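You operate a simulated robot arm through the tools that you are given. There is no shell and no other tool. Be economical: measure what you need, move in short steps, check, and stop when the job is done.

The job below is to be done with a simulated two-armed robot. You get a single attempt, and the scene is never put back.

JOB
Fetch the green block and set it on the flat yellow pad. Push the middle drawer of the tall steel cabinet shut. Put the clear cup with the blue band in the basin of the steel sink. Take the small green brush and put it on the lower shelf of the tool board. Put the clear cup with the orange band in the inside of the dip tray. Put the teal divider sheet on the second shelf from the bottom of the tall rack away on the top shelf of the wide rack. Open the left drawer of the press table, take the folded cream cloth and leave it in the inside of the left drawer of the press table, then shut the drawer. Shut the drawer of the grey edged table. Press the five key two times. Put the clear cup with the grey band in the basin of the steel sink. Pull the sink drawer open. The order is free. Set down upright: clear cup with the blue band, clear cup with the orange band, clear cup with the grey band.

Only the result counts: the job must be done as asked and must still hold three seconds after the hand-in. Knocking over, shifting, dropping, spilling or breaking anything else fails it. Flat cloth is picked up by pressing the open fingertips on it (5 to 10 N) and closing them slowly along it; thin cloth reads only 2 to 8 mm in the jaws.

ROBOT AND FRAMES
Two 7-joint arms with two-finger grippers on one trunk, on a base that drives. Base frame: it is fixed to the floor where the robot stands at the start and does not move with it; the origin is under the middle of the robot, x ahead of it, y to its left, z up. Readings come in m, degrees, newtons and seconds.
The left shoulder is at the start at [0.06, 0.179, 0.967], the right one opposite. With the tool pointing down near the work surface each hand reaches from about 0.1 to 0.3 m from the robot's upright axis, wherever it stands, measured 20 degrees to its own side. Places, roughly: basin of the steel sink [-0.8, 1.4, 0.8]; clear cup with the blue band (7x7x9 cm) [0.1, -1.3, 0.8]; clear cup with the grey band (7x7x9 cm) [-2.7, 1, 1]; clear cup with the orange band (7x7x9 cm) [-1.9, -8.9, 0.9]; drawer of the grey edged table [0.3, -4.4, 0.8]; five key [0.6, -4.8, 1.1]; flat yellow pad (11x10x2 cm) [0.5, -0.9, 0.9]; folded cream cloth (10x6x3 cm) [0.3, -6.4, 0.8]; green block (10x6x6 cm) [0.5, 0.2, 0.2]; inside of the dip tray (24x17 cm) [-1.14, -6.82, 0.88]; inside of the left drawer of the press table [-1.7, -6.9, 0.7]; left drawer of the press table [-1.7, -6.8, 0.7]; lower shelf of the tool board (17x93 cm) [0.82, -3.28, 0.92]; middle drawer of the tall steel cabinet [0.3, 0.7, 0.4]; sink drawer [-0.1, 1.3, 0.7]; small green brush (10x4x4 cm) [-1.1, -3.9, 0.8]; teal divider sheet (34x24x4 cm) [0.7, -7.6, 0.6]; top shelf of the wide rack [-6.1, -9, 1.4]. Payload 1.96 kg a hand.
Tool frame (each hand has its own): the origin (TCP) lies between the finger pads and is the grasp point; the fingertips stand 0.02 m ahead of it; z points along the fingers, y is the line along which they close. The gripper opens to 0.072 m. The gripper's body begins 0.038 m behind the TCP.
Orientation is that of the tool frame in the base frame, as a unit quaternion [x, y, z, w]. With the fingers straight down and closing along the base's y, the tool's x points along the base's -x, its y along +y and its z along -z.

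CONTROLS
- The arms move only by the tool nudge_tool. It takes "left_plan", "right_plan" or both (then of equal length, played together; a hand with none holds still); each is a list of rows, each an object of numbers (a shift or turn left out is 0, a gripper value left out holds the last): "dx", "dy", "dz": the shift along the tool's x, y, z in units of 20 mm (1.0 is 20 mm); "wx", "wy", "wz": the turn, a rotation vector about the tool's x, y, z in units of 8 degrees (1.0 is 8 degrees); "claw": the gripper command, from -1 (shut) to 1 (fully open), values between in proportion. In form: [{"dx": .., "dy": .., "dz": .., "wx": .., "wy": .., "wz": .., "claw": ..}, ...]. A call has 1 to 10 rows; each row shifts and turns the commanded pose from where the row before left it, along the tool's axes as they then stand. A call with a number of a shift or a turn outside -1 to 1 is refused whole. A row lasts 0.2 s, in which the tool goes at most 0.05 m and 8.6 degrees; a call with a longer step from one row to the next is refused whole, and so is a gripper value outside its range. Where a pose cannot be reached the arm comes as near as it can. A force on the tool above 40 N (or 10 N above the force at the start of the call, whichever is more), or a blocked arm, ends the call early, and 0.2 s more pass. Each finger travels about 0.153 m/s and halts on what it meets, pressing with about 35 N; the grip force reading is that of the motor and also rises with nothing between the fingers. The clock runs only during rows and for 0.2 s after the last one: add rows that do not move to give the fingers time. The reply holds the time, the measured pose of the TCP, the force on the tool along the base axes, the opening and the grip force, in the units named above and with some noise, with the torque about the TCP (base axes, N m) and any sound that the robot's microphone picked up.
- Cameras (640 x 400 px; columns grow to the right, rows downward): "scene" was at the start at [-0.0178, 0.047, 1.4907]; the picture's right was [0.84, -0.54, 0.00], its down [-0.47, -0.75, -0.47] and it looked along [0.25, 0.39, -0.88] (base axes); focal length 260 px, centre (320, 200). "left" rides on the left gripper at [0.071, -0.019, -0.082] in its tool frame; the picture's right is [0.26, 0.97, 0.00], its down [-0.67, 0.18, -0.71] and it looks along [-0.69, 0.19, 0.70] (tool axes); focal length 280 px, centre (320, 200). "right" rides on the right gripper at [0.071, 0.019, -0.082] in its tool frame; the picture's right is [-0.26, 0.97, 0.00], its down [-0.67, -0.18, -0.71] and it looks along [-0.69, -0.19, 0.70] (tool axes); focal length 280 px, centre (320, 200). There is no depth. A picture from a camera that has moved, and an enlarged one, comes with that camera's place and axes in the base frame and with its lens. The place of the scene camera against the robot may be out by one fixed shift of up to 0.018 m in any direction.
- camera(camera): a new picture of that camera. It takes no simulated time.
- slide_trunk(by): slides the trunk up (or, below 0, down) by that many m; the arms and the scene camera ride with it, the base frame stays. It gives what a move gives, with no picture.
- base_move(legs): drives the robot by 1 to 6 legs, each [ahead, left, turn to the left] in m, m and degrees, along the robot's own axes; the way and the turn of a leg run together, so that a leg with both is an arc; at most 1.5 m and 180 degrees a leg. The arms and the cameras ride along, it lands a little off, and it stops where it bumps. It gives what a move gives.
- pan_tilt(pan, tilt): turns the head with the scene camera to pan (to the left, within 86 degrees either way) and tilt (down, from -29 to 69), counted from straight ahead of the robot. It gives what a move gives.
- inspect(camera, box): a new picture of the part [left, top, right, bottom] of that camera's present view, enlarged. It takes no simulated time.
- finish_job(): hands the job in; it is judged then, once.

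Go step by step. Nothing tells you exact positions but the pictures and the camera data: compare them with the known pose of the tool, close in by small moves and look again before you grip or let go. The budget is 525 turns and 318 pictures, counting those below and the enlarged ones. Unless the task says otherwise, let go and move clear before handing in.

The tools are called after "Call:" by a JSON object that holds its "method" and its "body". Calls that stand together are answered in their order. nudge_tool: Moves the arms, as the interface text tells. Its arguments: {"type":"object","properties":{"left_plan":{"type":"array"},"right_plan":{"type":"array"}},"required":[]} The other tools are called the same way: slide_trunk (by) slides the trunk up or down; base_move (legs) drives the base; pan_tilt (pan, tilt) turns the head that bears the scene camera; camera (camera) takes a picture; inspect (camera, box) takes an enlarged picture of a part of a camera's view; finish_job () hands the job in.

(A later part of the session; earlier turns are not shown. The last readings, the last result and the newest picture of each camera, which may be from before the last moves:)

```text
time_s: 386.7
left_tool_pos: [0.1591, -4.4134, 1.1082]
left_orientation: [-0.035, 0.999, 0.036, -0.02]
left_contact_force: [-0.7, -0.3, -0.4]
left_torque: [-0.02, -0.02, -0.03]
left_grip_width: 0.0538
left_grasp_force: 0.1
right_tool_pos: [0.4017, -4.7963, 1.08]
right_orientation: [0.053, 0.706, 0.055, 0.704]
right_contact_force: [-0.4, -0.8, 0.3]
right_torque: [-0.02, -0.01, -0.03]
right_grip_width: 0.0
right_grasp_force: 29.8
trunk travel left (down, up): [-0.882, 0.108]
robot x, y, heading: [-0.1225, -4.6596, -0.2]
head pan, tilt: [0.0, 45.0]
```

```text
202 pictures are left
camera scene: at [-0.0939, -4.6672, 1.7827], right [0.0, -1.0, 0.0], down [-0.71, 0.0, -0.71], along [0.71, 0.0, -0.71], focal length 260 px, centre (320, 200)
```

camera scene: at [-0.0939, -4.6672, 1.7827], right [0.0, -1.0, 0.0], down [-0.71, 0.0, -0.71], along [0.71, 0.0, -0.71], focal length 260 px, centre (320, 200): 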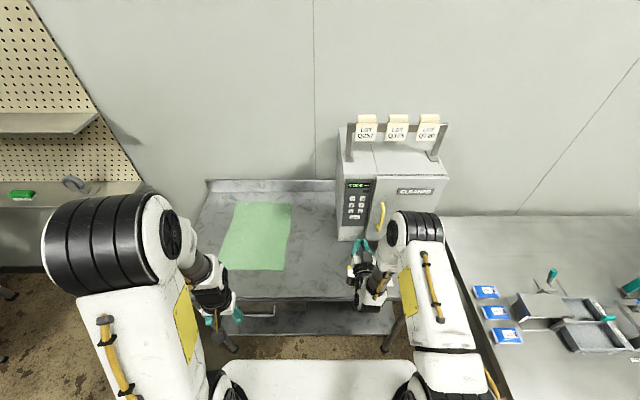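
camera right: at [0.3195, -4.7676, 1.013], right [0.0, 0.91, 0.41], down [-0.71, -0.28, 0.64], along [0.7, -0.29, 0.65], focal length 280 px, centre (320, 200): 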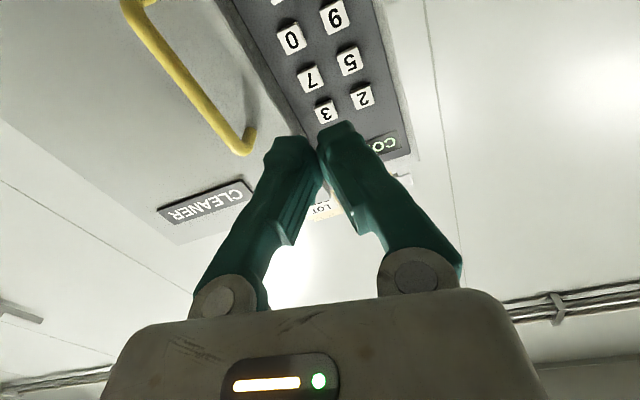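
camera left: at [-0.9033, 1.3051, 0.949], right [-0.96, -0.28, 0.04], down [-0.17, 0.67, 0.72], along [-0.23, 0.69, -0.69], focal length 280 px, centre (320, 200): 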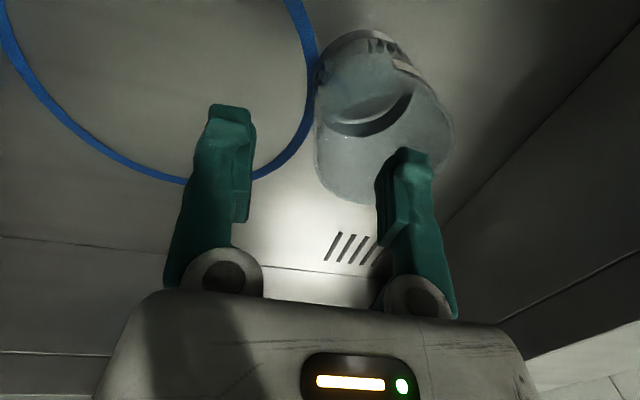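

Call:
{"method": "nudge_tool", "body": {"right_plan": [{"dy": 0.84, "dx": -0.88}, {"dz": 1}, {"dz": 1}, {"dz": 1}, {"dz": 1}, {"dz": 1}, {}]}}

Call:
{"method": "camera", "body": {"camera": "right"}}

Call:
{"method": "inspect", "body": {"camera": "scene", "box": [310, 170, 440, 250]}}

```text
time_s: 388.3
left_tool_pos: [0.16, -4.4125, 1.1081]
left_orientation: [-0.034, 0.999, 0.036, -0.02]
left_contact_force: [-0.1, -0.4, 1.0]
left_torque: [-0.01, 0.01, 0.01]
left_grip_width: 0.0539
left_grasp_force: 0.1
right_tool_pos: [0.5019, -4.7819, 1.1004]
right_orientation: [0.054, 0.706, 0.053, 0.704]
right_contact_force: [-0.5, 0.6, 0.2]
right_torque: [0.01, 0.02, -0.01]
right_grip_width: 0.0001
right_grasp_force: 29.3
trunk travel left (down, up): [-0.882, 0.108]
robot x, y, heading: [-0.122, -4.657, -0.2]
head pan, tilt: [0.0, 45.0]
```

```text
201 pictures are left
camera right: at [0.4188, -4.7534, 1.0326], right [0.0, 0.91, 0.41], down [-0.71, -0.28, 0.64], along [0.7, -0.29, 0.65], focal length 280 px, centre (320, 200)
```

right: 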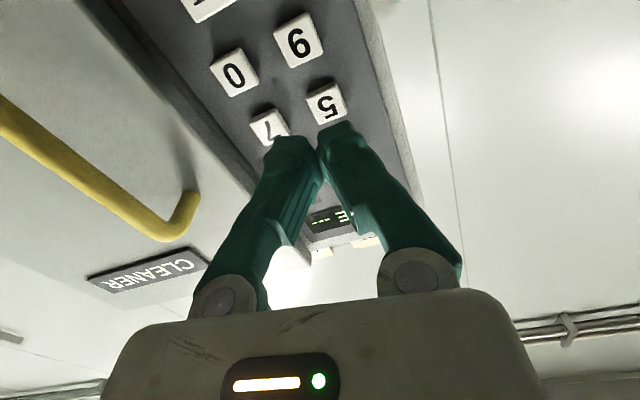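

```text
4.92 times, centred on (375, 210) of scene
camera zoom: at [-0.0932, -4.667, 1.7827], right [0.0, -1.0, 0.0], down [-0.71, 0.0, -0.71], along [0.71, 0.0, -0.71], focal length 1277 px, centre (49, 151)
```

zoom: 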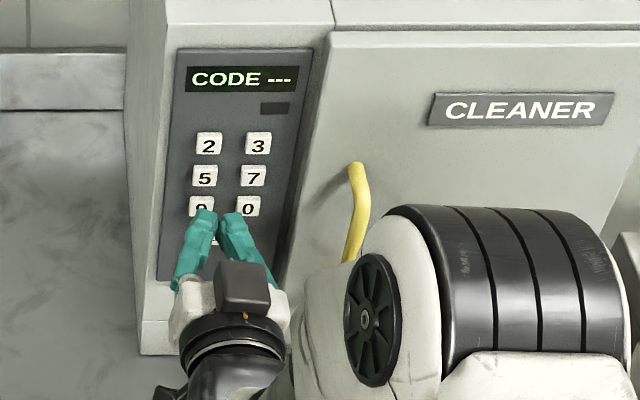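

Call:
{"method": "nudge_tool", "body": {"right_plan": [{"dz": 0.8}, {"dz": 0.7}, {"dz": 0.15}, {"dz": 0.15}, {"dz": 0.15}, {}]}}

Call:
{"method": "inspect", "body": {"camera": "scene", "box": [310, 170, 440, 250]}}

```text
time_s: 389.7
left_tool_pos: [0.1607, -4.4134, 1.1087]
left_orientation: [-0.034, 0.999, 0.036, -0.021]
left_contact_force: [1.3, -0.6, 0.0]
left_torque: [-0.03, 0.0, 0.0]
left_grip_width: 0.0539
left_grasp_force: 0.0
right_tool_pos: [0.5408, -4.7827, 1.0997]
right_orientation: [0.053, 0.706, 0.055, 0.704]
right_contact_force: [0.2, -0.6, 0.3]
right_torque: [-0.02, 0.0, -0.01]
right_grip_width: 0.0002
right_grasp_force: 29.8
trunk travel left (down, up): [-0.882, 0.108]
robot x, y, heading: [-0.122, -4.6565, -0.1]
head pan, tilt: [0.0, 45.0]
```

```text
4.92 times, centred on (375, 210) of scene
camera zoom: at [-0.0925, -4.6672, 1.7826], right [0.0, -1.0, 0.0], down [-0.71, 0.0, -0.71], along [0.71, 0.0, -0.71], focal length 1277 px, centre (49, 151)
```

zoom: 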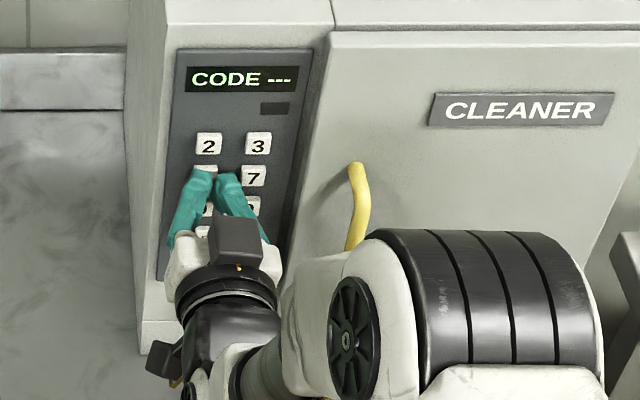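

Call:
{"method": "nudge_tool", "body": {"right_plan": [{"dy": 0.25}, {"dz": 0.15}, {"dz": 0.15}, {"dz": 0.15}]}}

Call:
{"method": "inspect", "body": {"camera": "scene", "box": [310, 170, 440, 250]}}

```text
time_s: 390.7
left_tool_pos: [0.1595, -4.4141, 1.1082]
left_orientation: [-0.034, 0.999, 0.036, -0.019]
left_contact_force: [0.3, -0.6, 0.6]
left_torque: [-0.01, -0.01, -0.01]
left_grip_width: 0.0542
left_grasp_force: 0.1
right_tool_pos: [0.5491, -4.7779, 1.1012]
right_orientation: [0.053, 0.707, 0.055, 0.703]
right_contact_force: [-11.0, 0.7, -2.8]
right_torque: [0.0, 0.06, 0.0]
right_grip_width: 0.0061
right_grasp_force: 29.4
trunk travel left (down, up): [-0.882, 0.108]
robot x, y, heading: [-0.1211, -4.6603, -0.3]
head pan, tilt: [0.0, 45.0]
heard: click
```

```text
4.92 times, centred on (375, 210) of scene
camera zoom: at [-0.0953, -4.667, 1.7826], right [0.0, -1.0, 0.0], down [-0.71, 0.0, -0.71], along [0.71, 0.0, -0.71], focal length 1277 px, centre (49, 151)
```

zoom: 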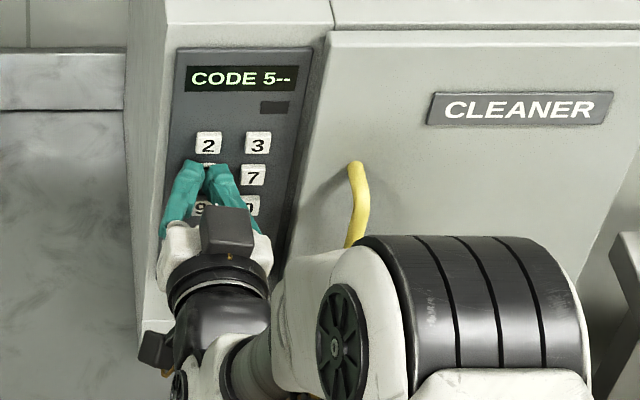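

One press registered ("5--"). Release and press once more.

Call:
{"method": "nudge_tool", "body": {"right_plan": [{"dz": -0.5}, {"dz": -0.7}, {}]}}

Call:
{"method": "inspect", "body": {"camera": "scene", "box": [310, 170, 440, 250]}}

Call:
{"method": "nudge_tool", "body": {"right_plan": [{"dz": 0.6}, {"dz": 0.3}, {"dz": 0.15}, {"dz": 0.15}]}}

Call:
{"method": "inspect", "body": {"camera": "scene", "box": [310, 170, 440, 250]}}

```text
time_s: 391.5
left_tool_pos: [0.1606, -4.4139, 1.1082]
left_orientation: [-0.034, 0.999, 0.036, -0.02]
left_contact_force: [0.2, 0.2, 0.6]
left_torque: [-0.04, 0.0, -0.01]
left_grip_width: 0.054
left_grasp_force: 0.0
right_tool_pos: [0.5279, -4.7794, 1.1012]
right_orientation: [0.054, 0.706, 0.054, 0.704]
right_contact_force: [0.0, -0.5, -0.2]
right_torque: [0.0, 0.02, 0.03]
right_grip_width: 0.0001
right_grasp_force: 29.7
trunk travel left (down, up): [-0.882, 0.108]
robot x, y, heading: [-0.1223, -4.6628, -0.3]
head pan, tilt: [0.0, 45.0]
```

```text
4.92 times, centred on (375, 210) of scene
camera zoom: at [-0.0919, -4.6672, 1.7826], right [0.0, -1.0, 0.0], down [-0.71, 0.0, -0.71], along [0.71, 0.0, -0.71], focal length 1277 px, centre (49, 151)
```

zoom: 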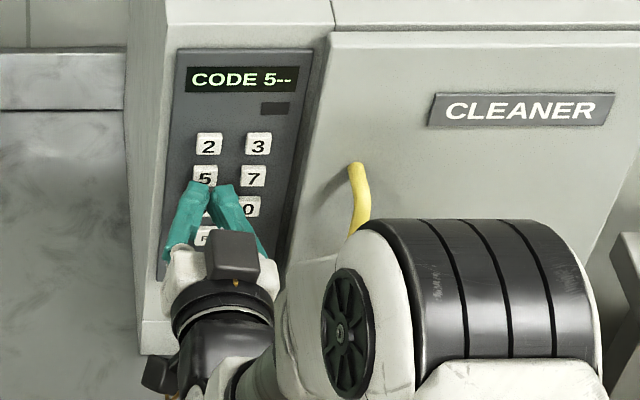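

```text
time_s: 392.5
left_tool_pos: [0.1585, -4.4144, 1.1078]
left_orientation: [-0.033, 0.999, 0.036, -0.02]
left_contact_force: [-0.1, 0.8, 0.1]
left_torque: [-0.04, 0.0, -0.01]
left_grip_width: 0.0539
left_grasp_force: 0.0
right_tool_pos: [0.5475, -4.7792, 1.1004]
right_orientation: [0.054, 0.707, 0.054, 0.703]
right_contact_force: [-10.0, -1.2, -1.4]
right_torque: [0.01, 0.03, -0.05]
right_grip_width: 0.006
right_grasp_force: 29.5
trunk travel left (down, up): [-0.882, 0.108]
robot x, y, heading: [-0.1207, -4.6578, -0.2]
head pan, tilt: [0.0, 45.0]
heard: click
```

```text
4.92 times, centred on (375, 210) of scene
camera zoom: at [-0.0952, -4.6677, 1.7826], right [0.0, -1.0, 0.0], down [-0.71, 0.0, -0.71], along [0.71, 0.0, -0.71], focal length 1277 px, centre (49, 151)
```

zoom: 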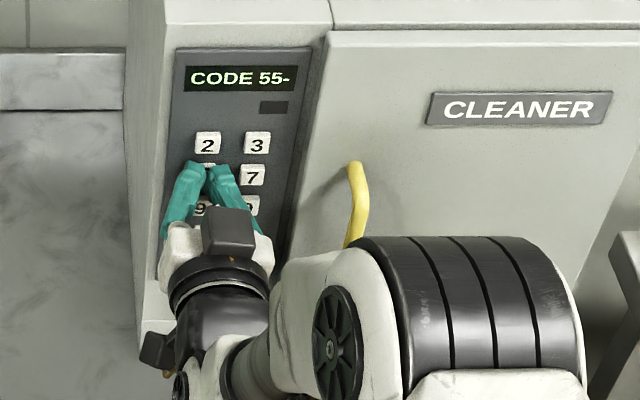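

Both presses registered ("55-"). Back away and go on to the cloth area.

Call:
{"method": "nudge_tool", "body": {"right_plan": [{"dz": -1}, {"dz": -1}, {"dz": -1}, {"dz": -1}, {"dz": -1}, {"dz": -1}]}}

Call:
{"method": "base_move", "body": {"legs": [[-0.3, 0, 0]]}}

Call:
{"method": "nudge_tool", "body": {"right_plan": [{"wy": 1}, {"wy": 1}, {"wy": 1}, {"wy": 1}, {"wy": 1}, {"wy": 1}, {"wy": 1}, {"wy": 1}, {"wy": 1}, {"wy": 1}]}}

Call:
{"method": "nudge_tool", "body": {"right_plan": [{"wy": 1}, {"wy": 0.25, "claw": 1}, {}]}}

Call:
{"method": "pan_tilt", "body": {"pan": -80, "tilt": 25}}

Call:
{"method": "camera", "body": {"camera": "scene"}}

Call:
{"method": "pan_tilt", "body": {"pan": -50, "tilt": 40}}

Call:
{"method": "camera", "body": {"camera": "scene"}}

```text
time_s: 393.9
left_tool_pos: [0.1607, -4.4146, 1.108]
left_orientation: [-0.035, 0.999, 0.036, -0.02]
left_contact_force: [0.5, -0.2, -0.4]
left_torque: [-0.01, 0.0, -0.01]
left_grip_width: 0.0541
left_grasp_force: 0.0
right_tool_pos: [0.43, -4.7779, 1.1003]
right_orientation: [0.054, 0.706, 0.054, 0.704]
right_contact_force: [0.6, 0.2, 0.6]
right_torque: [0.03, 0.0, 0.02]
right_grip_width: 0.0
right_grasp_force: 29.4
trunk travel left (down, up): [-0.882, 0.108]
robot x, y, heading: [-0.1248, -4.6574, -0.2]
head pan, tilt: [0.0, 45.0]
```

```text
time_s: 396.0
left_tool_pos: [-0.1399, -4.4124, 1.1085]
left_orientation: [-0.033, 0.999, 0.035, -0.021]
left_contact_force: [0.5, 0.0, 0.1]
left_torque: [0.03, 0.0, -0.01]
left_grip_width: 0.0541
left_grasp_force: 0.1
right_tool_pos: [0.1294, -4.7772, 1.0985]
right_orientation: [0.053, 0.707, 0.055, 0.703]
right_contact_force: [-0.1, 0.9, 0.3]
right_torque: [0.02, 0.0, 0.0]
right_grip_width: 0.0002
right_grasp_force: 29.5
trunk travel left (down, up): [-0.882, 0.108]
robot x, y, heading: [-0.4279, -4.6581, -0.2]
head pan, tilt: [0.0, 45.0]
```

```text
time_s: 398.2
left_tool_pos: [-0.1407, -4.4134, 1.1079]
left_orientation: [-0.034, 0.999, 0.036, -0.02]
left_contact_force: [0.4, 0.5, -0.5]
left_torque: [-0.01, 0.01, -0.01]
left_grip_width: 0.0539
left_grasp_force: 0.2
right_tool_pos: [0.1287, -4.7767, 1.0991]
right_orientation: [0.006, 0.993, 0.076, 0.085]
right_contact_force: [-0.6, -0.6, 0.8]
right_torque: [0.02, 0.0, 0.0]
right_grip_width: 0.0
right_grasp_force: 29.7
trunk travel left (down, up): [-0.882, 0.108]
robot x, y, heading: [-0.4273, -4.6616, -0.1]
head pan, tilt: [0.0, 45.0]
```

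```text
time_s: 399.0
left_tool_pos: [-0.142, -4.4118, 1.1088]
left_orientation: [-0.034, 0.999, 0.036, -0.019]
left_contact_force: [0.0, -0.4, -0.7]
left_torque: [0.02, 0.04, -0.03]
left_grip_width: 0.0539
left_grasp_force: 0.0
right_tool_pos: [0.1274, -4.7756, 1.1003]
right_orientation: [0.0, 0.997, 0.077, -0.002]
right_contact_force: [-0.8, 0.1, 0.4]
right_torque: [0.0, -0.01, 0.01]
right_grip_width: 0.0721
right_grasp_force: 0.0
trunk travel left (down, up): [-0.882, 0.108]
robot x, y, heading: [-0.4223, -4.6607, -0.1]
head pan, tilt: [0.0, 45.0]
```

```text
time_s: 400.5
left_tool_pos: [-0.1413, -4.4123, 1.1083]
left_orientation: [-0.033, 0.999, 0.036, -0.02]
left_contact_force: [0.3, 0.5, -1.1]
left_torque: [0.01, -0.01, 0.03]
left_grip_width: 0.0543
left_grasp_force: 0.1
right_tool_pos: [0.1285, -4.777, 1.1007]
right_orientation: [-0.001, 0.997, 0.076, -0.001]
right_contact_force: [-0.5, 0.2, -0.4]
right_torque: [0.02, -0.02, 0.03]
right_grip_width: 0.0718
right_grasp_force: 0.0
trunk travel left (down, up): [-0.882, 0.108]
robot x, y, heading: [-0.4216, -4.66, -0.1]
head pan, tilt: [-80.0, 25.0]
```

```text
195 pictures are left
camera scene: at [-0.4609, -4.7566, 1.8132], right [-0.99, -0.17, 0.0], down [-0.07, 0.42, -0.91], along [0.15, -0.89, -0.42], focal length 260 px, centre (320, 200)
```

scene: 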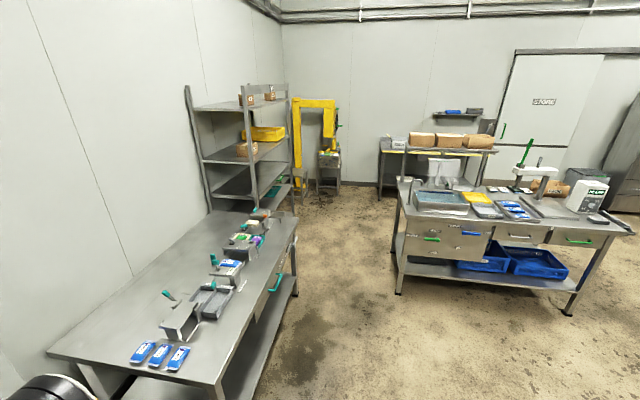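

```text
time_s: 401.4
left_tool_pos: [-0.1427, -4.4128, 1.109]
left_orientation: [-0.034, 0.999, 0.036, -0.02]
left_contact_force: [0.3, 0.9, -0.2]
left_torque: [-0.01, 0.0, 0.0]
left_grip_width: 0.0537
left_grasp_force: 0.1
right_tool_pos: [0.1283, -4.7778, 1.1001]
right_orientation: [0.0, 0.997, 0.077, -0.002]
right_contact_force: [0.6, -0.2, -0.1]
right_torque: [0.01, 0.03, 0.03]
right_grip_width: 0.0717
right_grasp_force: 0.0
trunk travel left (down, up): [-0.882, 0.108]
robot x, y, heading: [-0.4249, -4.6605, -0.3]
head pan, tilt: [-50.0, 40.0]
```

```text
194 pictures are left
camera scene: at [-0.4224, -4.7312, 1.7899], right [-0.77, -0.64, 0.0], down [-0.41, 0.49, -0.77], along [0.49, -0.59, -0.64], focal length 260 px, centre (320, 200)
```

scene: 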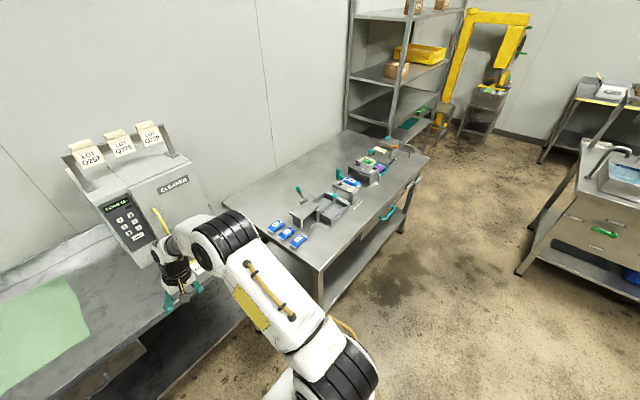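

Next open the press table's left drawer (silver handle, about x -1.7, y -6.65). Turn to face it and set the right hand forward.

Call:
{"method": "base_move", "body": {"legs": [[0, 0, -90], [0.75, -1.1, 0]]}}

Call:
{"method": "nudge_tool", "body": {"right_plan": [{"wx": 1}, {"wx": 0.1}, {"wy": -1}, {"wy": -1}, {"wy": -1}, {"wy": -1}, {"wy": -1}, {"wy": -1}, {"wy": -1}, {"wy": -1}]}}

Call:
{"method": "nudge_tool", "body": {"right_plan": [{"wy": -1}, {"wy": -1}, {"wy": -1}, {"wy": -0.25}, {"wz": 1}, {"wz": 1}, {"wz": 1}, {"wz": 1}, {"wz": 1}, {"wz": 1}]}}

Call:
{"method": "nudge_tool", "body": {"right_plan": [{"wz": 1}, {"wz": 1}, {"wz": 1}, {"wz": 1}, {"wz": 1}, {"wz": 0.25}]}}

Call:
{"method": "pan_tilt", "body": {"pan": 0, "tilt": 40}}

Call:
{"method": "camera", "body": {"camera": "scene"}}

```text
time_s: 411.9
left_tool_pos: [-1.247, -5.6848, 1.1071]
left_orientation: [0.672, 0.739, 0.039, 0.011]
left_contact_force: [-0.3, 0.0, 0.6]
left_torque: [0.01, 0.05, 0.02]
left_grip_width: 0.0541
left_grasp_force: 0.1
right_tool_pos: [-1.6045, -5.967, 1.1001]
right_orientation: [0.695, 0.715, 0.057, 0.052]
right_contact_force: [-0.6, -0.9, 0.6]
right_torque: [0.0, 0.01, 0.04]
right_grip_width: 0.0718
right_grasp_force: 0.0
trunk travel left (down, up): [-0.882, 0.108]
robot x, y, heading: [-1.501, -5.4106, -88.6]
head pan, tilt: [-50.0, 40.0]
```

```text
time_s: 414.1
left_tool_pos: [-1.2473, -5.6855, 1.1089]
left_orientation: [0.672, 0.739, 0.041, 0.011]
left_contact_force: [-0.3, -0.4, 0.7]
left_torque: [0.0, 0.0, 0.0]
left_grip_width: 0.0542
left_grasp_force: 0.1
right_tool_pos: [-1.6042, -5.9667, 1.0999]
right_orientation: [0.591, 0.609, -0.369, 0.379]
right_contact_force: [0.3, -0.4, 0.4]
right_torque: [-0.02, 0.01, 0.02]
right_grip_width: 0.0717
right_grasp_force: 0.0
trunk travel left (down, up): [-0.882, 0.108]
robot x, y, heading: [-1.5023, -5.4116, -88.7]
head pan, tilt: [-50.0, 40.0]
```

```text
time_s: 416.2
left_tool_pos: [-1.2486, -5.6869, 1.1083]
left_orientation: [0.672, 0.74, 0.04, 0.011]
left_contact_force: [-0.4, 0.1, -0.3]
left_torque: [-0.01, -0.01, 0.0]
left_grip_width: 0.0538
left_grasp_force: 0.0
right_tool_pos: [-1.6054, -5.9666, 1.0989]
right_orientation: [0.658, 0.262, -0.242, 0.663]
right_contact_force: [0.6, -0.1, -0.7]
right_torque: [-0.01, -0.02, -0.02]
right_grip_width: 0.0717
right_grasp_force: 0.0
trunk travel left (down, up): [-0.882, 0.108]
robot x, y, heading: [-1.5021, -5.4121, -88.6]
head pan, tilt: [-50.0, 40.0]
```

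```text
time_s: 417.6
left_tool_pos: [-1.2486, -5.6843, 1.1088]
left_orientation: [0.672, 0.739, 0.04, 0.011]
left_contact_force: [0.1, 0.2, 0.7]
left_torque: [0.01, 0.0, -0.01]
left_grip_width: 0.0539
left_grasp_force: 0.1
right_tool_pos: [-1.6031, -5.9669, 1.0987]
right_orientation: [0.708, 0.01, 0.011, 0.706]
right_contact_force: [-0.3, 0.6, 0.6]
right_torque: [0.01, 0.0, -0.02]
right_grip_width: 0.0721
right_grasp_force: 0.0
trunk travel left (down, up): [-0.882, 0.108]
robot x, y, heading: [-1.5045, -5.4091, -88.6]
head pan, tilt: [-50.0, 40.0]
```

```text
time_s: 418.8
left_tool_pos: [-1.2482, -5.6838, 1.1084]
left_orientation: [0.671, 0.74, 0.04, 0.01]
left_contact_force: [-0.5, 0.0, -0.3]
left_torque: [0.02, 0.01, -0.01]
left_grip_width: 0.0543
left_grasp_force: 0.0
right_tool_pos: [-1.6037, -5.9667, 1.0989]
right_orientation: [0.708, 0.01, 0.01, 0.706]
right_contact_force: [-0.4, 0.3, -0.4]
right_torque: [0.01, 0.0, 0.0]
right_grip_width: 0.0721
right_grasp_force: 0.1
trunk travel left (down, up): [-0.882, 0.108]
robot x, y, heading: [-1.5018, -5.4058, -88.6]
head pan, tilt: [0.0, 40.0]
```

```text
193 pictures are left
camera scene: at [-1.4943, -5.442, 1.7899], right [-1.0, -0.02, 0.0], down [-0.02, 0.64, -0.77], along [0.02, -0.77, -0.64], focal length 260 px, centre (320, 200)
```

scene: 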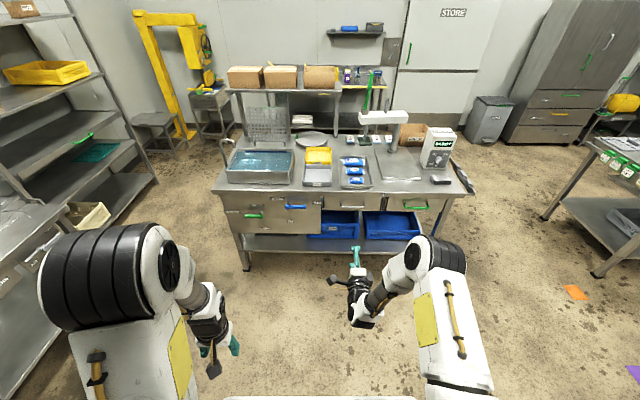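

Call:
{"method": "inspect", "body": {"camera": "scene", "box": [200, 130, 480, 270]}}

```text
2.29 times, centred on (340, 200) of scene
camera zoom: at [-1.4943, -5.442, 1.7899], right [-1.0, -0.02, 0.0], down [-0.02, 0.64, -0.77], along [0.02, -0.77, -0.64], focal length 593 px, centre (274, 200)
```

zoom: 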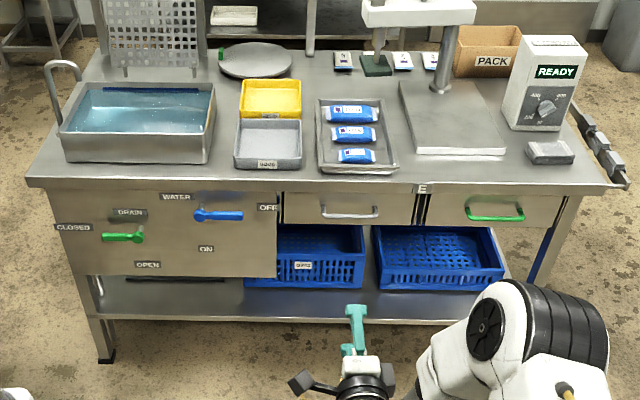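

Call:
{"method": "base_move", "body": {"legs": [[0, -0.05, -1.4]]}}

Call:
{"method": "slide_trunk", "body": {"by": -0.35}}

Call:
{"method": "base_move", "body": {"legs": [[0.5, 0, 0]]}}

Call:
{"method": "camera", "body": {"camera": "right"}}

Call:
{"method": "camera", "body": {"camera": "scene"}}

```text
time_s: 419.8
left_tool_pos: [-1.2996, -5.6908, 1.1061]
left_orientation: [0.681, 0.731, 0.039, 0.01]
left_contact_force: [0.0, 0.8, 0.1]
left_torque: [-0.01, 0.05, -0.01]
left_grip_width: 0.0543
left_grasp_force: 0.1
right_tool_pos: [-1.6606, -5.9642, 1.1006]
right_orientation: [0.708, 0.004, 0.0, 0.706]
right_contact_force: [-0.4, -0.9, 0.5]
right_torque: [-0.02, 0.0, -0.04]
right_grip_width: 0.0718
right_grasp_force: 0.1
trunk travel left (down, up): [-0.882, 0.108]
robot x, y, heading: [-1.5532, -5.4124, -89.9]
head pan, tilt: [0.0, 40.0]
```

```text
time_s: 423.2
left_tool_pos: [-1.3047, -5.6902, 0.7588]
left_orientation: [0.68, 0.732, 0.04, 0.011]
left_contact_force: [0.1, 0.0, -0.8]
left_torque: [0.0, 0.02, 0.01]
left_grip_width: 0.0539
left_grasp_force: 0.1
right_tool_pos: [-1.6658, -5.9648, 0.7507]
right_orientation: [0.708, 0.003, 0.003, 0.706]
right_contact_force: [-0.4, -0.9, 0.3]
right_torque: [-0.03, 0.01, 0.0]
right_grip_width: 0.0721
right_grasp_force: 0.0
trunk travel left (down, up): [-0.532, 0.458]
robot x, y, heading: [-1.5523, -5.4096, -89.6]
head pan, tilt: [0.0, 40.0]
```

```text
time_s: 426.1
left_tool_pos: [-1.303, -6.1902, 0.7584]
left_orientation: [0.679, 0.733, 0.04, 0.011]
left_contact_force: [0.1, -0.4, 0.2]
left_torque: [0.02, 0.0, 0.0]
left_grip_width: 0.0539
left_grasp_force: 0.0
right_tool_pos: [-1.6624, -6.4648, 0.7498]
right_orientation: [0.708, 0.003, 0.002, 0.706]
right_contact_force: [-0.6, -0.3, -0.2]
right_torque: [0.01, 0.03, 0.01]
right_grip_width: 0.0721
right_grasp_force: 0.0
trunk travel left (down, up): [-0.532, 0.458]
robot x, y, heading: [-1.5486, -5.9084, -89.6]
head pan, tilt: [0.0, 40.0]
```

```text
191 pictures are left
camera right: at [-1.5935, -6.3826, 0.769], right [-0.26, -0.01, 0.97], down [-0.68, 0.71, -0.18], along [-0.68, -0.7, -0.19], focal length 280 px, centre (320, 200)
```

right: 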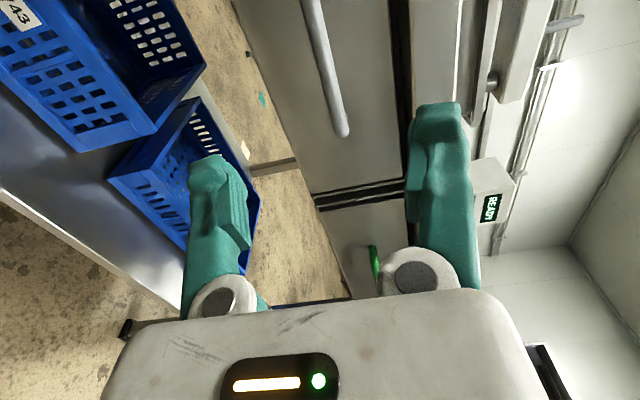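

```text
190 pictures are left
camera scene: at [-1.5429, -5.9428, 1.4399], right [-1.0, 0.0, 0.0], down [0.0, 0.64, -0.77], along [0.0, -0.77, -0.64], focal length 260 px, centre (320, 200)
```

scene: 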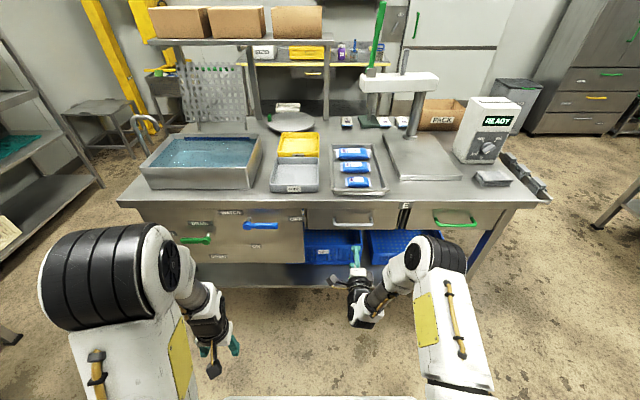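

Call:
{"method": "nudge_tool", "body": {"right_plan": [{"dz": 1, "dy": 0.1}, {"dz": 1}, {"dz": 1}, {}]}}

Call:
{"method": "camera", "body": {"camera": "right"}}

```text
time_s: 427.1
left_tool_pos: [-1.3025, -6.1893, 0.7586]
left_orientation: [0.679, 0.733, 0.04, 0.011]
left_contact_force: [-0.1, 0.5, -0.9]
left_torque: [0.05, 0.01, 0.04]
left_grip_width: 0.0542
left_grasp_force: 0.0
right_tool_pos: [-1.6619, -6.5239, 0.751]
right_orientation: [0.708, 0.003, 0.003, 0.706]
right_contact_force: [0.9, -0.3, -0.3]
right_torque: [-0.01, 0.01, -0.02]
right_grip_width: 0.0722
right_grasp_force: 0.1
trunk travel left (down, up): [-0.532, 0.458]
robot x, y, heading: [-1.5515, -5.9137, -89.7]
head pan, tilt: [0.0, 40.0]
```

```text
189 pictures are left
camera right: at [-1.5926, -6.442, 0.7704], right [-0.26, -0.01, 0.97], down [-0.68, 0.71, -0.18], along [-0.68, -0.7, -0.19], focal length 280 px, centre (320, 200)
```

right: 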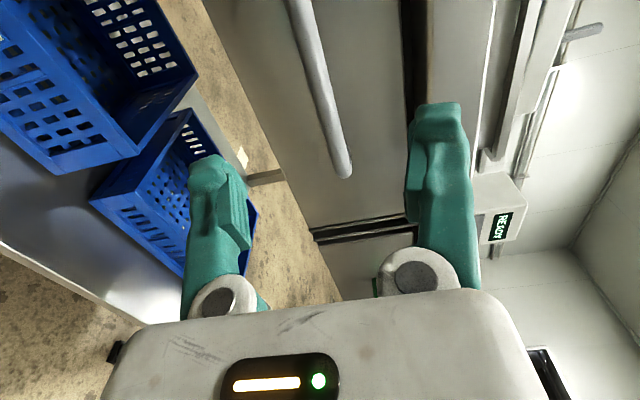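

Call:
{"method": "nudge_tool", "body": {"right_plan": [{"dz": 1}, {"dz": 1}, {"dz": 1}, {"dz": 0.8}, {"claw": -1}, {}, {}, {}]}}

Call:
{"method": "camera", "body": {"camera": "right"}}

```text
time_s: 428.9
left_tool_pos: [-1.3024, -6.1908, 0.7588]
left_orientation: [0.679, 0.733, 0.04, 0.012]
left_contact_force: [0.2, 0.3, 0.0]
left_torque: [-0.03, 0.0, 0.0]
left_grip_width: 0.0541
left_grasp_force: 0.0
right_tool_pos: [-1.6623, -6.5995, 0.7502]
right_orientation: [0.71, 0.004, 0.004, 0.705]
right_contact_force: [0.5, 13.2, -13.6]
right_torque: [0.3, -0.06, -0.02]
right_grip_width: 0.0002
right_grasp_force: 29.9
trunk travel left (down, up): [-0.532, 0.458]
robot x, y, heading: [-1.5515, -5.9095, -89.9]
head pan, tilt: [0.0, 40.0]
```

```text
188 pictures are left
camera right: at [-1.5923, -6.5175, 0.7701], right [-0.26, -0.01, 0.96], down [-0.68, 0.71, -0.18], along [-0.68, -0.7, -0.19], focal length 280 px, centre (320, 200)
```

right: 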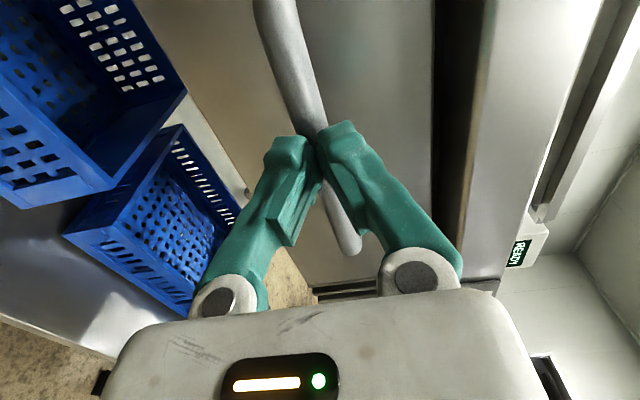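

Call:
{"method": "nudge_tool", "body": {"right_plan": [{"dz": -0.5}, {"claw": 1}, {}, {}, {"dz": 0.5}, {"dz": 0.5}, {"dz": 0.5}, {"dz": 0.3}, {}]}}

Call:
{"method": "camera", "body": {"camera": "right"}}

```text
time_s: 430.9
left_tool_pos: [-1.302, -6.191, 0.7584]
left_orientation: [0.68, 0.732, 0.04, 0.011]
left_contact_force: [-0.3, 0.4, -0.4]
left_torque: [0.0, 0.01, -0.02]
left_grip_width: 0.0541
left_grasp_force: 0.1
right_tool_pos: [-1.6631, -6.6257, 0.752]
right_orientation: [0.709, 0.004, 0.003, 0.705]
right_contact_force: [0.3, -0.4, 0.2]
right_torque: [0.0, -0.01, 0.0]
right_grip_width: 0.0718
right_grasp_force: 0.0
trunk travel left (down, up): [-0.532, 0.458]
robot x, y, heading: [-1.5538, -5.9032, -89.8]
head pan, tilt: [0.0, 40.0]
```

```text
187 pictures are left
camera right: at [-1.5921, -6.5437, 0.7705], right [-0.26, -0.01, 0.96], down [-0.68, 0.71, -0.18], along [-0.68, -0.7, -0.19], focal length 280 px, centre (320, 200)
```

right: 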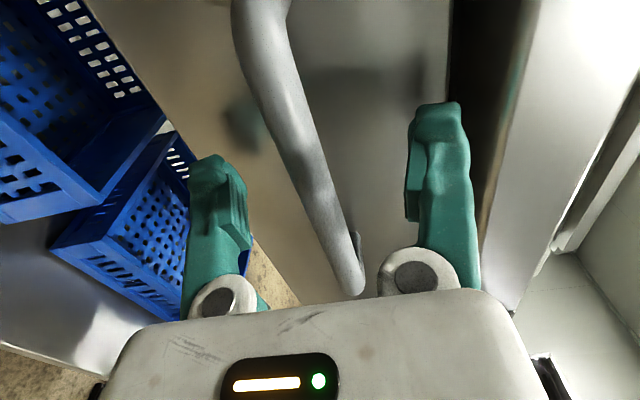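

Call:
{"method": "nudge_tool", "body": {"right_plan": [{"dz": 0.2, "claw": -1}, {}, {}, {}]}}

Call:
{"method": "base_move", "body": {"legs": [[-0.15, 0, 0]]}}

Call:
{"method": "camera", "body": {"camera": "scene"}}

```text
time_s: 431.9
left_tool_pos: [-1.3021, -6.1909, 0.7572]
left_orientation: [0.679, 0.732, 0.04, 0.012]
left_contact_force: [-0.3, 0.4, -0.1]
left_torque: [-0.02, 0.0, -0.03]
left_grip_width: 0.0539
left_grasp_force: 0.1
right_tool_pos: [-1.6628, -6.6312, 0.7495]
right_orientation: [0.709, 0.003, 0.003, 0.705]
right_contact_force: [-1.3, 1.4, -7.8]
right_torque: [-0.08, 0.02, -0.12]
right_grip_width: 0.006
right_grasp_force: 30.4
trunk travel left (down, up): [-0.532, 0.458]
robot x, y, heading: [-1.5507, -5.9098, -89.8]
head pan, tilt: [0.0, 40.0]
```

```text
time_s: 433.3
left_tool_pos: [-1.3027, -6.0408, 0.7585]
left_orientation: [0.679, 0.733, 0.041, 0.011]
left_contact_force: [-0.5, 0.3, -0.2]
left_torque: [-0.02, -0.01, 0.02]
left_grip_width: 0.054
left_grasp_force: 0.1
right_tool_pos: [-1.6625, -6.4796, 0.7501]
right_orientation: [0.709, 0.003, 0.002, 0.706]
right_contact_force: [0.9, 0.8, -10.3]
right_torque: [-0.07, 0.07, 0.08]
right_grip_width: 0.0061
right_grasp_force: 30.2
trunk travel left (down, up): [-0.532, 0.458]
robot x, y, heading: [-1.551, -5.7615, -90.1]
head pan, tilt: [0.0, 40.0]
```

```text
186 pictures are left
camera scene: at [-1.5436, -5.7929, 1.4398], right [-1.0, 0.0, 0.0], down [0.0, 0.64, -0.77], along [0.0, -0.77, -0.64], focal length 260 px, centre (320, 200)
```

scene: 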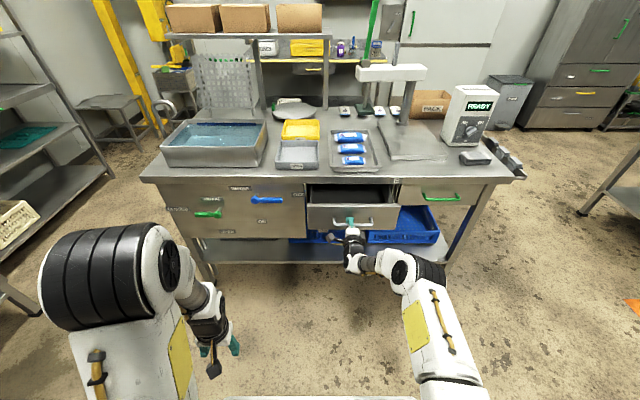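

Call:
{"method": "base_move", "body": {"legs": [[-0.08, 0, 0]]}}

Call:
{"method": "nudge_tool", "body": {"right_plan": [{"claw": 1}, {}, {"dz": -1}, {"dz": -1}, {"dz": -1}, {"dz": -1}, {"dz": -1}]}}

Call:
{"method": "camera", "body": {"camera": "scene"}}

```text
time_s: 434.3
left_tool_pos: [-1.3034, -5.9591, 0.7579]
left_orientation: [0.679, 0.733, 0.039, 0.011]
left_contact_force: [0.8, -0.3, 0.6]
left_torque: [-0.02, -0.06, -0.01]
left_grip_width: 0.0539
left_grasp_force: 0.2
right_tool_pos: [-1.6629, -6.3997, 0.7509]
right_orientation: [0.71, 0.003, 0.005, 0.705]
right_contact_force: [-6.9, 0.6, -5.7]
right_torque: [-0.05, 0.09, -0.21]
right_grip_width: 0.0061
right_grasp_force: 29.3
trunk travel left (down, up): [-0.532, 0.458]
robot x, y, heading: [-1.5514, -5.6801, -89.8]
head pan, tilt: [0.0, 40.0]
```

```text
time_s: 435.9
left_tool_pos: [-1.3033, -5.96, 0.7586]
left_orientation: [0.679, 0.733, 0.04, 0.011]
left_contact_force: [-0.1, 0.9, -0.1]
left_torque: [-0.01, -0.01, 0.01]
left_grip_width: 0.0539
left_grasp_force: 0.1
right_tool_pos: [-1.66, -6.2983, 0.7513]
right_orientation: [0.709, 0.003, 0.004, 0.705]
right_contact_force: [0.7, 1.0, 0.3]
right_torque: [-0.03, 0.01, 0.04]
right_grip_width: 0.072
right_grasp_force: 0.0
trunk travel left (down, up): [-0.532, 0.458]
robot x, y, heading: [-1.55, -5.6799, -89.7]
head pan, tilt: [0.0, 40.0]
```

```text
185 pictures are left
camera scene: at [-1.5439, -5.7115, 1.4399], right [-1.0, -0.01, 0.0], down [0.0, 0.64, -0.77], along [0.0, -0.77, -0.64], focal length 260 px, centre (320, 200)
```

scene: 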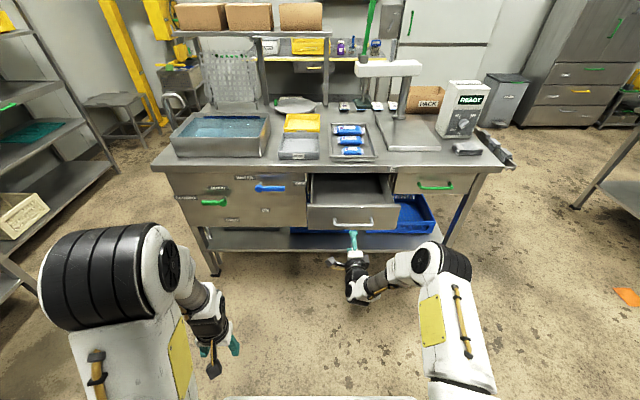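

Drawer is open. Now fetch the folded cream cloth: raise, turn the hand down, and face the long table.

Call:
{"method": "slide_trunk", "body": {"by": 0.33}}

Call:
{"method": "nudge_tool", "body": {"right_plan": [{"wz": -1}, {"wz": -1}, {"wz": -1}, {"wz": -1}, {"wz": -1}, {"wz": -1}, {"wz": -1}, {"wz": -1}, {"wz": -1}, {"wz": -1}]}}

Call:
{"method": "nudge_tool", "body": {"right_plan": [{"wz": -1}, {"wz": -0.25}, {"wy": 1}, {"wy": 1}, {"wy": 1}, {"wy": 1}, {"wy": 1}, {"wy": 1}, {"wy": 1}, {"wy": 1}]}}

Call:
{"method": "nudge_tool", "body": {"right_plan": [{"wy": 1}, {"wy": 1}, {"wy": 1}, {"wy": 0.25}]}}

Call:
{"method": "base_move", "body": {"legs": [[0, 0, 90], [0.9, 0, 0], [0.1, -0.45, 0]]}}

Call:
{"method": "pan_tilt", "body": {"pan": -15, "tilt": 40}}

Call:
{"method": "camera", "body": {"camera": "scene"}}

```text
time_s: 439.2
left_tool_pos: [-1.3014, -5.9602, 1.0879]
left_orientation: [0.679, 0.733, 0.04, 0.011]
left_contact_force: [0.3, -0.8, -0.2]
left_torque: [-0.04, 0.02, 0.01]
left_grip_width: 0.0539
left_grasp_force: 0.1
right_tool_pos: [-1.6606, -6.2989, 1.0806]
right_orientation: [0.709, 0.003, 0.003, 0.705]
right_contact_force: [-0.1, -0.3, 0.5]
right_torque: [-0.01, -0.01, 0.0]
right_grip_width: 0.0721
right_grasp_force: 0.0
trunk travel left (down, up): [-0.862, 0.128]
robot x, y, heading: [-1.5514, -5.6788, -89.6]
head pan, tilt: [0.0, 40.0]
```

```text
time_s: 441.4
left_tool_pos: [-1.3024, -5.9591, 1.0888]
left_orientation: [0.679, 0.733, 0.04, 0.011]
left_contact_force: [0.5, 0.1, 0.0]
left_torque: [0.04, 0.0, 0.02]
left_grip_width: 0.0544
left_grasp_force: 0.1
right_tool_pos: [-1.6618, -6.3003, 1.0804]
right_orientation: [0.54, 0.46, -0.451, 0.542]
right_contact_force: [1.1, 0.7, -0.1]
right_torque: [0.0, -0.01, -0.03]
right_grip_width: 0.072
right_grasp_force: 0.0
trunk travel left (down, up): [-0.862, 0.128]
robot x, y, heading: [-1.5518, -5.6795, -89.8]
head pan, tilt: [0.0, 40.0]
```

```text
time_s: 443.6
left_tool_pos: [-1.3033, -5.9605, 1.0886]
left_orientation: [0.678, 0.733, 0.039, 0.011]
left_contact_force: [0.1, 0.4, -0.3]
left_torque: [-0.01, 0.03, 0.0]
left_grip_width: 0.0541
left_grasp_force: 0.1
right_tool_pos: [-1.6609, -6.3007, 1.0798]
right_orientation: [0.686, 0.693, -0.156, 0.157]
right_contact_force: [0.9, -0.1, -0.7]
right_torque: [0.02, 0.02, 0.01]
right_grip_width: 0.0719
right_grasp_force: 0.0
trunk travel left (down, up): [-0.862, 0.128]
robot x, y, heading: [-1.5517, -5.68, -89.8]
head pan, tilt: [0.0, 40.0]
```

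```text
time_s: 444.6
left_tool_pos: [-1.3017, -5.9594, 1.0879]
left_orientation: [0.679, 0.733, 0.039, 0.011]
left_contact_force: [0.0, -0.2, -1.1]
left_torque: [0.02, 0.02, 0.0]
left_grip_width: 0.0539
left_grasp_force: 0.1
right_tool_pos: [-1.6617, -6.2997, 1.0818]
right_orientation: [0.703, 0.71, -0.034, 0.035]
right_contact_force: [-0.6, -0.6, -0.4]
right_torque: [0.02, -0.03, -0.05]
right_grip_width: 0.0721
right_grasp_force: 0.1
right hand out of reach, approached as far as the arm can: row 3
trunk travel left (down, up): [-0.862, 0.128]
robot x, y, heading: [-1.5487, -5.6843, -89.8]
head pan, tilt: [0.0, 40.0]
```

```text
time_s: 455.5
left_tool_pos: [-0.2726, -5.9055, 1.0875]
left_orientation: [-0.025, 0.999, 0.036, -0.02]
left_contact_force: [0.2, 0.4, 0.0]
left_torque: [-0.01, 0.02, -0.02]
left_grip_width: 0.0542
left_grasp_force: 0.1
right_tool_pos: [0.0589, -6.2722, 1.0814]
right_orientation: [0.008, 0.999, 0.0, 0.049]
right_contact_force: [-0.2, 0.6, -0.1]
right_torque: [0.01, 0.01, 0.01]
right_grip_width: 0.0717
right_grasp_force: 0.0
trunk travel left (down, up): [-0.862, 0.128]
robot x, y, heading: [-0.557, -6.1473, -1.3]
head pan, tilt: [0.0, 40.0]
```

```text
time_s: 456.2
left_tool_pos: [-0.2735, -5.9062, 1.0884]
left_orientation: [-0.026, 0.999, 0.037, -0.02]
left_contact_force: [-0.2, 0.0, 0.1]
left_torque: [0.0, 0.02, -0.02]
left_grip_width: 0.054
left_grasp_force: 0.1
right_tool_pos: [0.0587, -6.2745, 1.0811]
right_orientation: [0.007, 0.999, 0.0, 0.049]
right_contact_force: [0.5, -0.6, 0.0]
right_torque: [-0.02, -0.02, -0.01]
right_grip_width: 0.0717
right_grasp_force: 0.1
trunk travel left (down, up): [-0.862, 0.128]
robot x, y, heading: [-0.5585, -6.1451, -1.3]
head pan, tilt: [-15.0, 40.0]
```

```text
184 pictures are left
camera scene: at [-0.5295, -6.1779, 1.7699], right [-0.28, -0.96, 0.0], down [-0.62, 0.18, -0.77], along [0.74, -0.21, -0.64], focal length 260 px, centre (320, 200)
```

scene: 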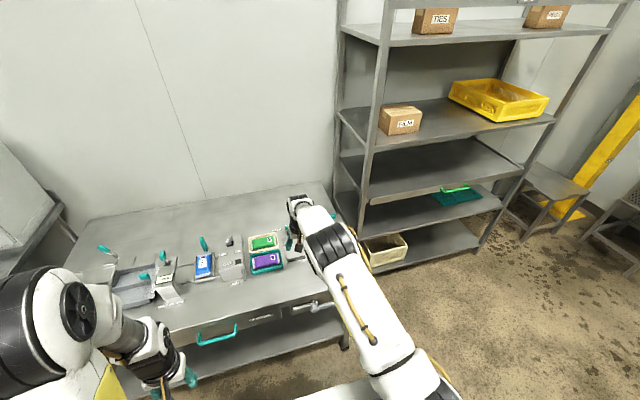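

Call:
{"method": "camera", "body": {"camera": "right"}}

```text
183 pictures are left
camera right: at [-0.0203, -6.2536, 1.1544], right [0.28, 0.96, 0.03], down [0.6, -0.19, 0.78], along [0.75, -0.2, -0.63], focal length 280 px, centre (320, 200)
```

right: 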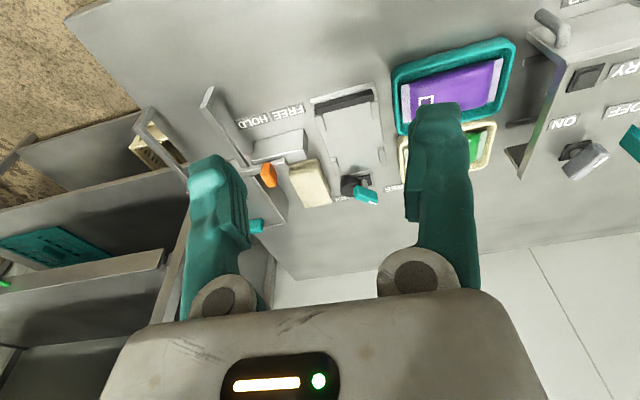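

Call:
{"method": "inspect", "body": {"camera": "right", "box": [190, 70, 430, 220]}}

```text
2.67 times, centred on (310, 145) of right
camera zoom: at [-0.0203, -6.2536, 1.1544], right [0.28, 0.96, 0.03], down [0.6, -0.19, 0.78], along [0.75, -0.2, -0.63], focal length 748 px, centre (347, 347)
```

zoom: 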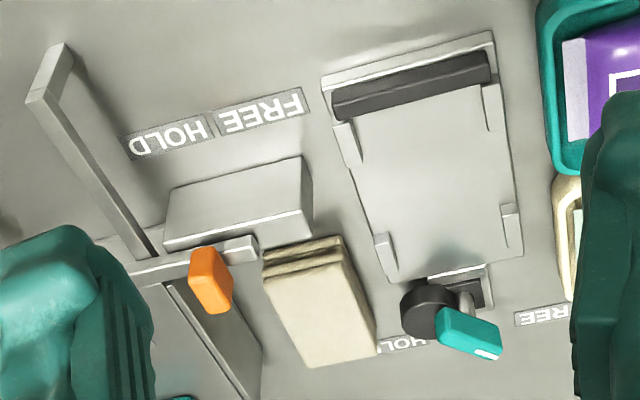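

Call:
{"method": "nudge_tool", "body": {"right_plan": [{"dx": 1}, {"dx": 1}, {"dx": 1}, {"dx": 1}, {"dx": 1}, {"dx": 1}, {"dy": -1}, {"dy": -1}, {"dy": -1}, {"dy": -1}]}}

Call:
{"method": "inspect", "body": {"camera": "scene", "box": [220, 180, 380, 280]}}

```text
time_s: 458.4
left_tool_pos: [-0.2733, -5.906, 1.0887]
left_orientation: [-0.025, 0.999, 0.038, -0.021]
left_contact_force: [-0.2, -0.5, -0.1]
left_torque: [0.01, -0.01, 0.02]
left_grip_width: 0.0541
left_grasp_force: 0.0
right_tool_pos: [-0.061, -6.3518, 1.0681]
right_orientation: [0.008, 0.999, 0.0, 0.048]
right_contact_force: [-0.3, 0.3, 0.8]
right_torque: [-0.01, -0.01, 0.04]
right_grip_width: 0.0721
right_grasp_force: 0.1
trunk travel left (down, up): [-0.862, 0.128]
robot x, y, heading: [-0.5589, -6.1448, -1.1]
head pan, tilt: [-15.0, 40.0]
```

```text
4.00 times, centred on (300, 230) of scene
camera zoom: at [-0.5295, -6.1787, 1.7699], right [-0.28, -0.96, 0.0], down [-0.62, 0.18, -0.77], along [0.74, -0.21, -0.64], focal length 1038 px, centre (400, 80)
```

zoom: 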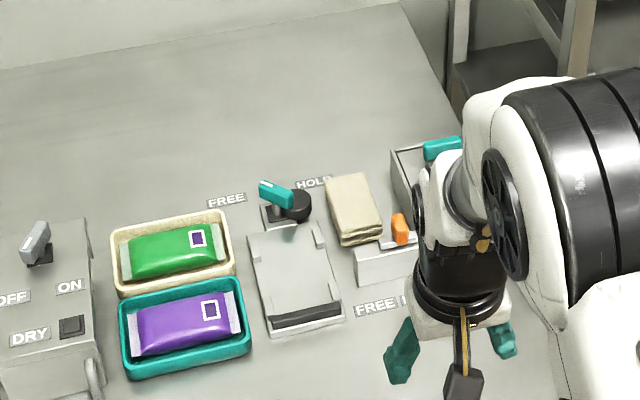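

The folded cloth lies near [0.355, -6.37] with fixtures on both sides. I'll line up, raising the left hand and moving the base close.

Call:
{"method": "nudge_tool", "body": {"left_plan": [{"dz": -1}, {"dz": -1}, {"dz": -1}, {"dz": -1}, {"dz": -1}, {"dz": -1}, {"dx": 1}, {"dx": 1}, {"dx": 1}]}}

Call:
{"method": "base_move", "body": {"legs": [[0.22, -0.05, 1.2]]}}

Call:
{"method": "slide_trunk", "body": {"by": -0.1}}

Call:
{"method": "camera", "body": {"camera": "right"}}

```text
time_s: 460.4
left_tool_pos: [-0.289, -5.9115, 1.2201]
left_orientation: [-0.026, 0.999, 0.036, -0.021]
left_contact_force: [-0.3, 0.7, 0.7]
left_torque: [-0.02, -0.04, 0.0]
left_grip_width: 0.054
left_grasp_force: 0.1
left hand out of reach, approached as far as the arm can: row 7, 8, 9
right_tool_pos: [-0.0626, -6.3515, 1.0688]
right_orientation: [0.008, 0.999, -0.001, 0.049]
right_contact_force: [0.0, -0.9, -0.1]
right_torque: [-0.04, 0.03, -0.04]
right_grip_width: 0.0719
right_grasp_force: 0.1
trunk travel left (down, up): [-0.862, 0.128]
robot x, y, heading: [-0.5601, -6.1438, -1.3]
head pan, tilt: [-15.0, 40.0]
```

```text
time_s: 462.1
left_tool_pos: [-0.0819, -5.958, 1.2205]
left_orientation: [-0.036, 0.998, 0.036, -0.021]
left_contact_force: [0.8, -0.8, 0.0]
left_torque: [0.01, 0.01, -0.01]
left_grip_width: 0.054
left_grasp_force: 0.0
right_tool_pos: [0.1547, -6.394, 1.0702]
right_orientation: [-0.003, 0.999, 0.0, 0.05]
right_contact_force: [-0.7, 0.4, -0.5]
right_torque: [0.0, 0.02, -0.02]
right_grip_width: 0.0722
right_grasp_force: 0.0
trunk travel left (down, up): [-0.862, 0.128]
robot x, y, heading: [-0.3445, -6.2002, -0.1]
head pan, tilt: [-15.0, 40.0]
```

```text
time_s: 463.5
left_tool_pos: [-0.0787, -5.9577, 1.1205]
left_orientation: [-0.036, 0.999, 0.036, -0.021]
left_contact_force: [-0.4, 0.1, 0.9]
left_torque: [-0.02, 0.03, -0.01]
left_grip_width: 0.0542
left_grasp_force: 0.0
right_tool_pos: [0.1556, -6.3928, 0.9689]
right_orientation: [-0.002, 0.999, 0.0, 0.049]
right_contact_force: [0.0, -0.1, -0.5]
right_torque: [0.0, 0.02, 0.0]
right_grip_width: 0.072
right_grasp_force: 0.0
trunk travel left (down, up): [-0.762, 0.228]
robot x, y, heading: [-0.3497, -6.1979, -0.2]
head pan, tilt: [-15.0, 40.0]
```

```text
180 pictures are left
camera right: at [0.0774, -6.3752, 1.0429], right [0.26, 0.97, 0.03], down [0.6, -0.18, 0.78], along [0.76, -0.18, -0.63], focal length 280 px, centre (320, 200)
```

right: 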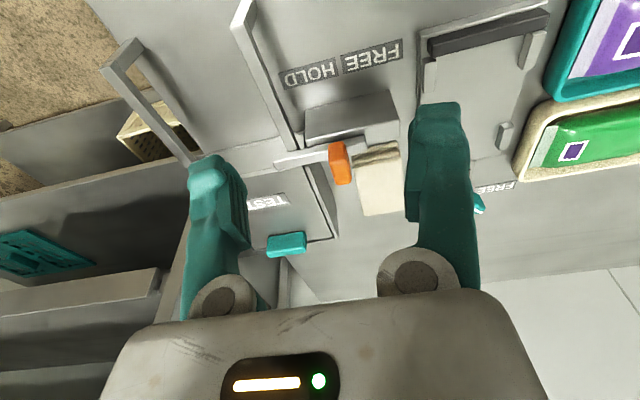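

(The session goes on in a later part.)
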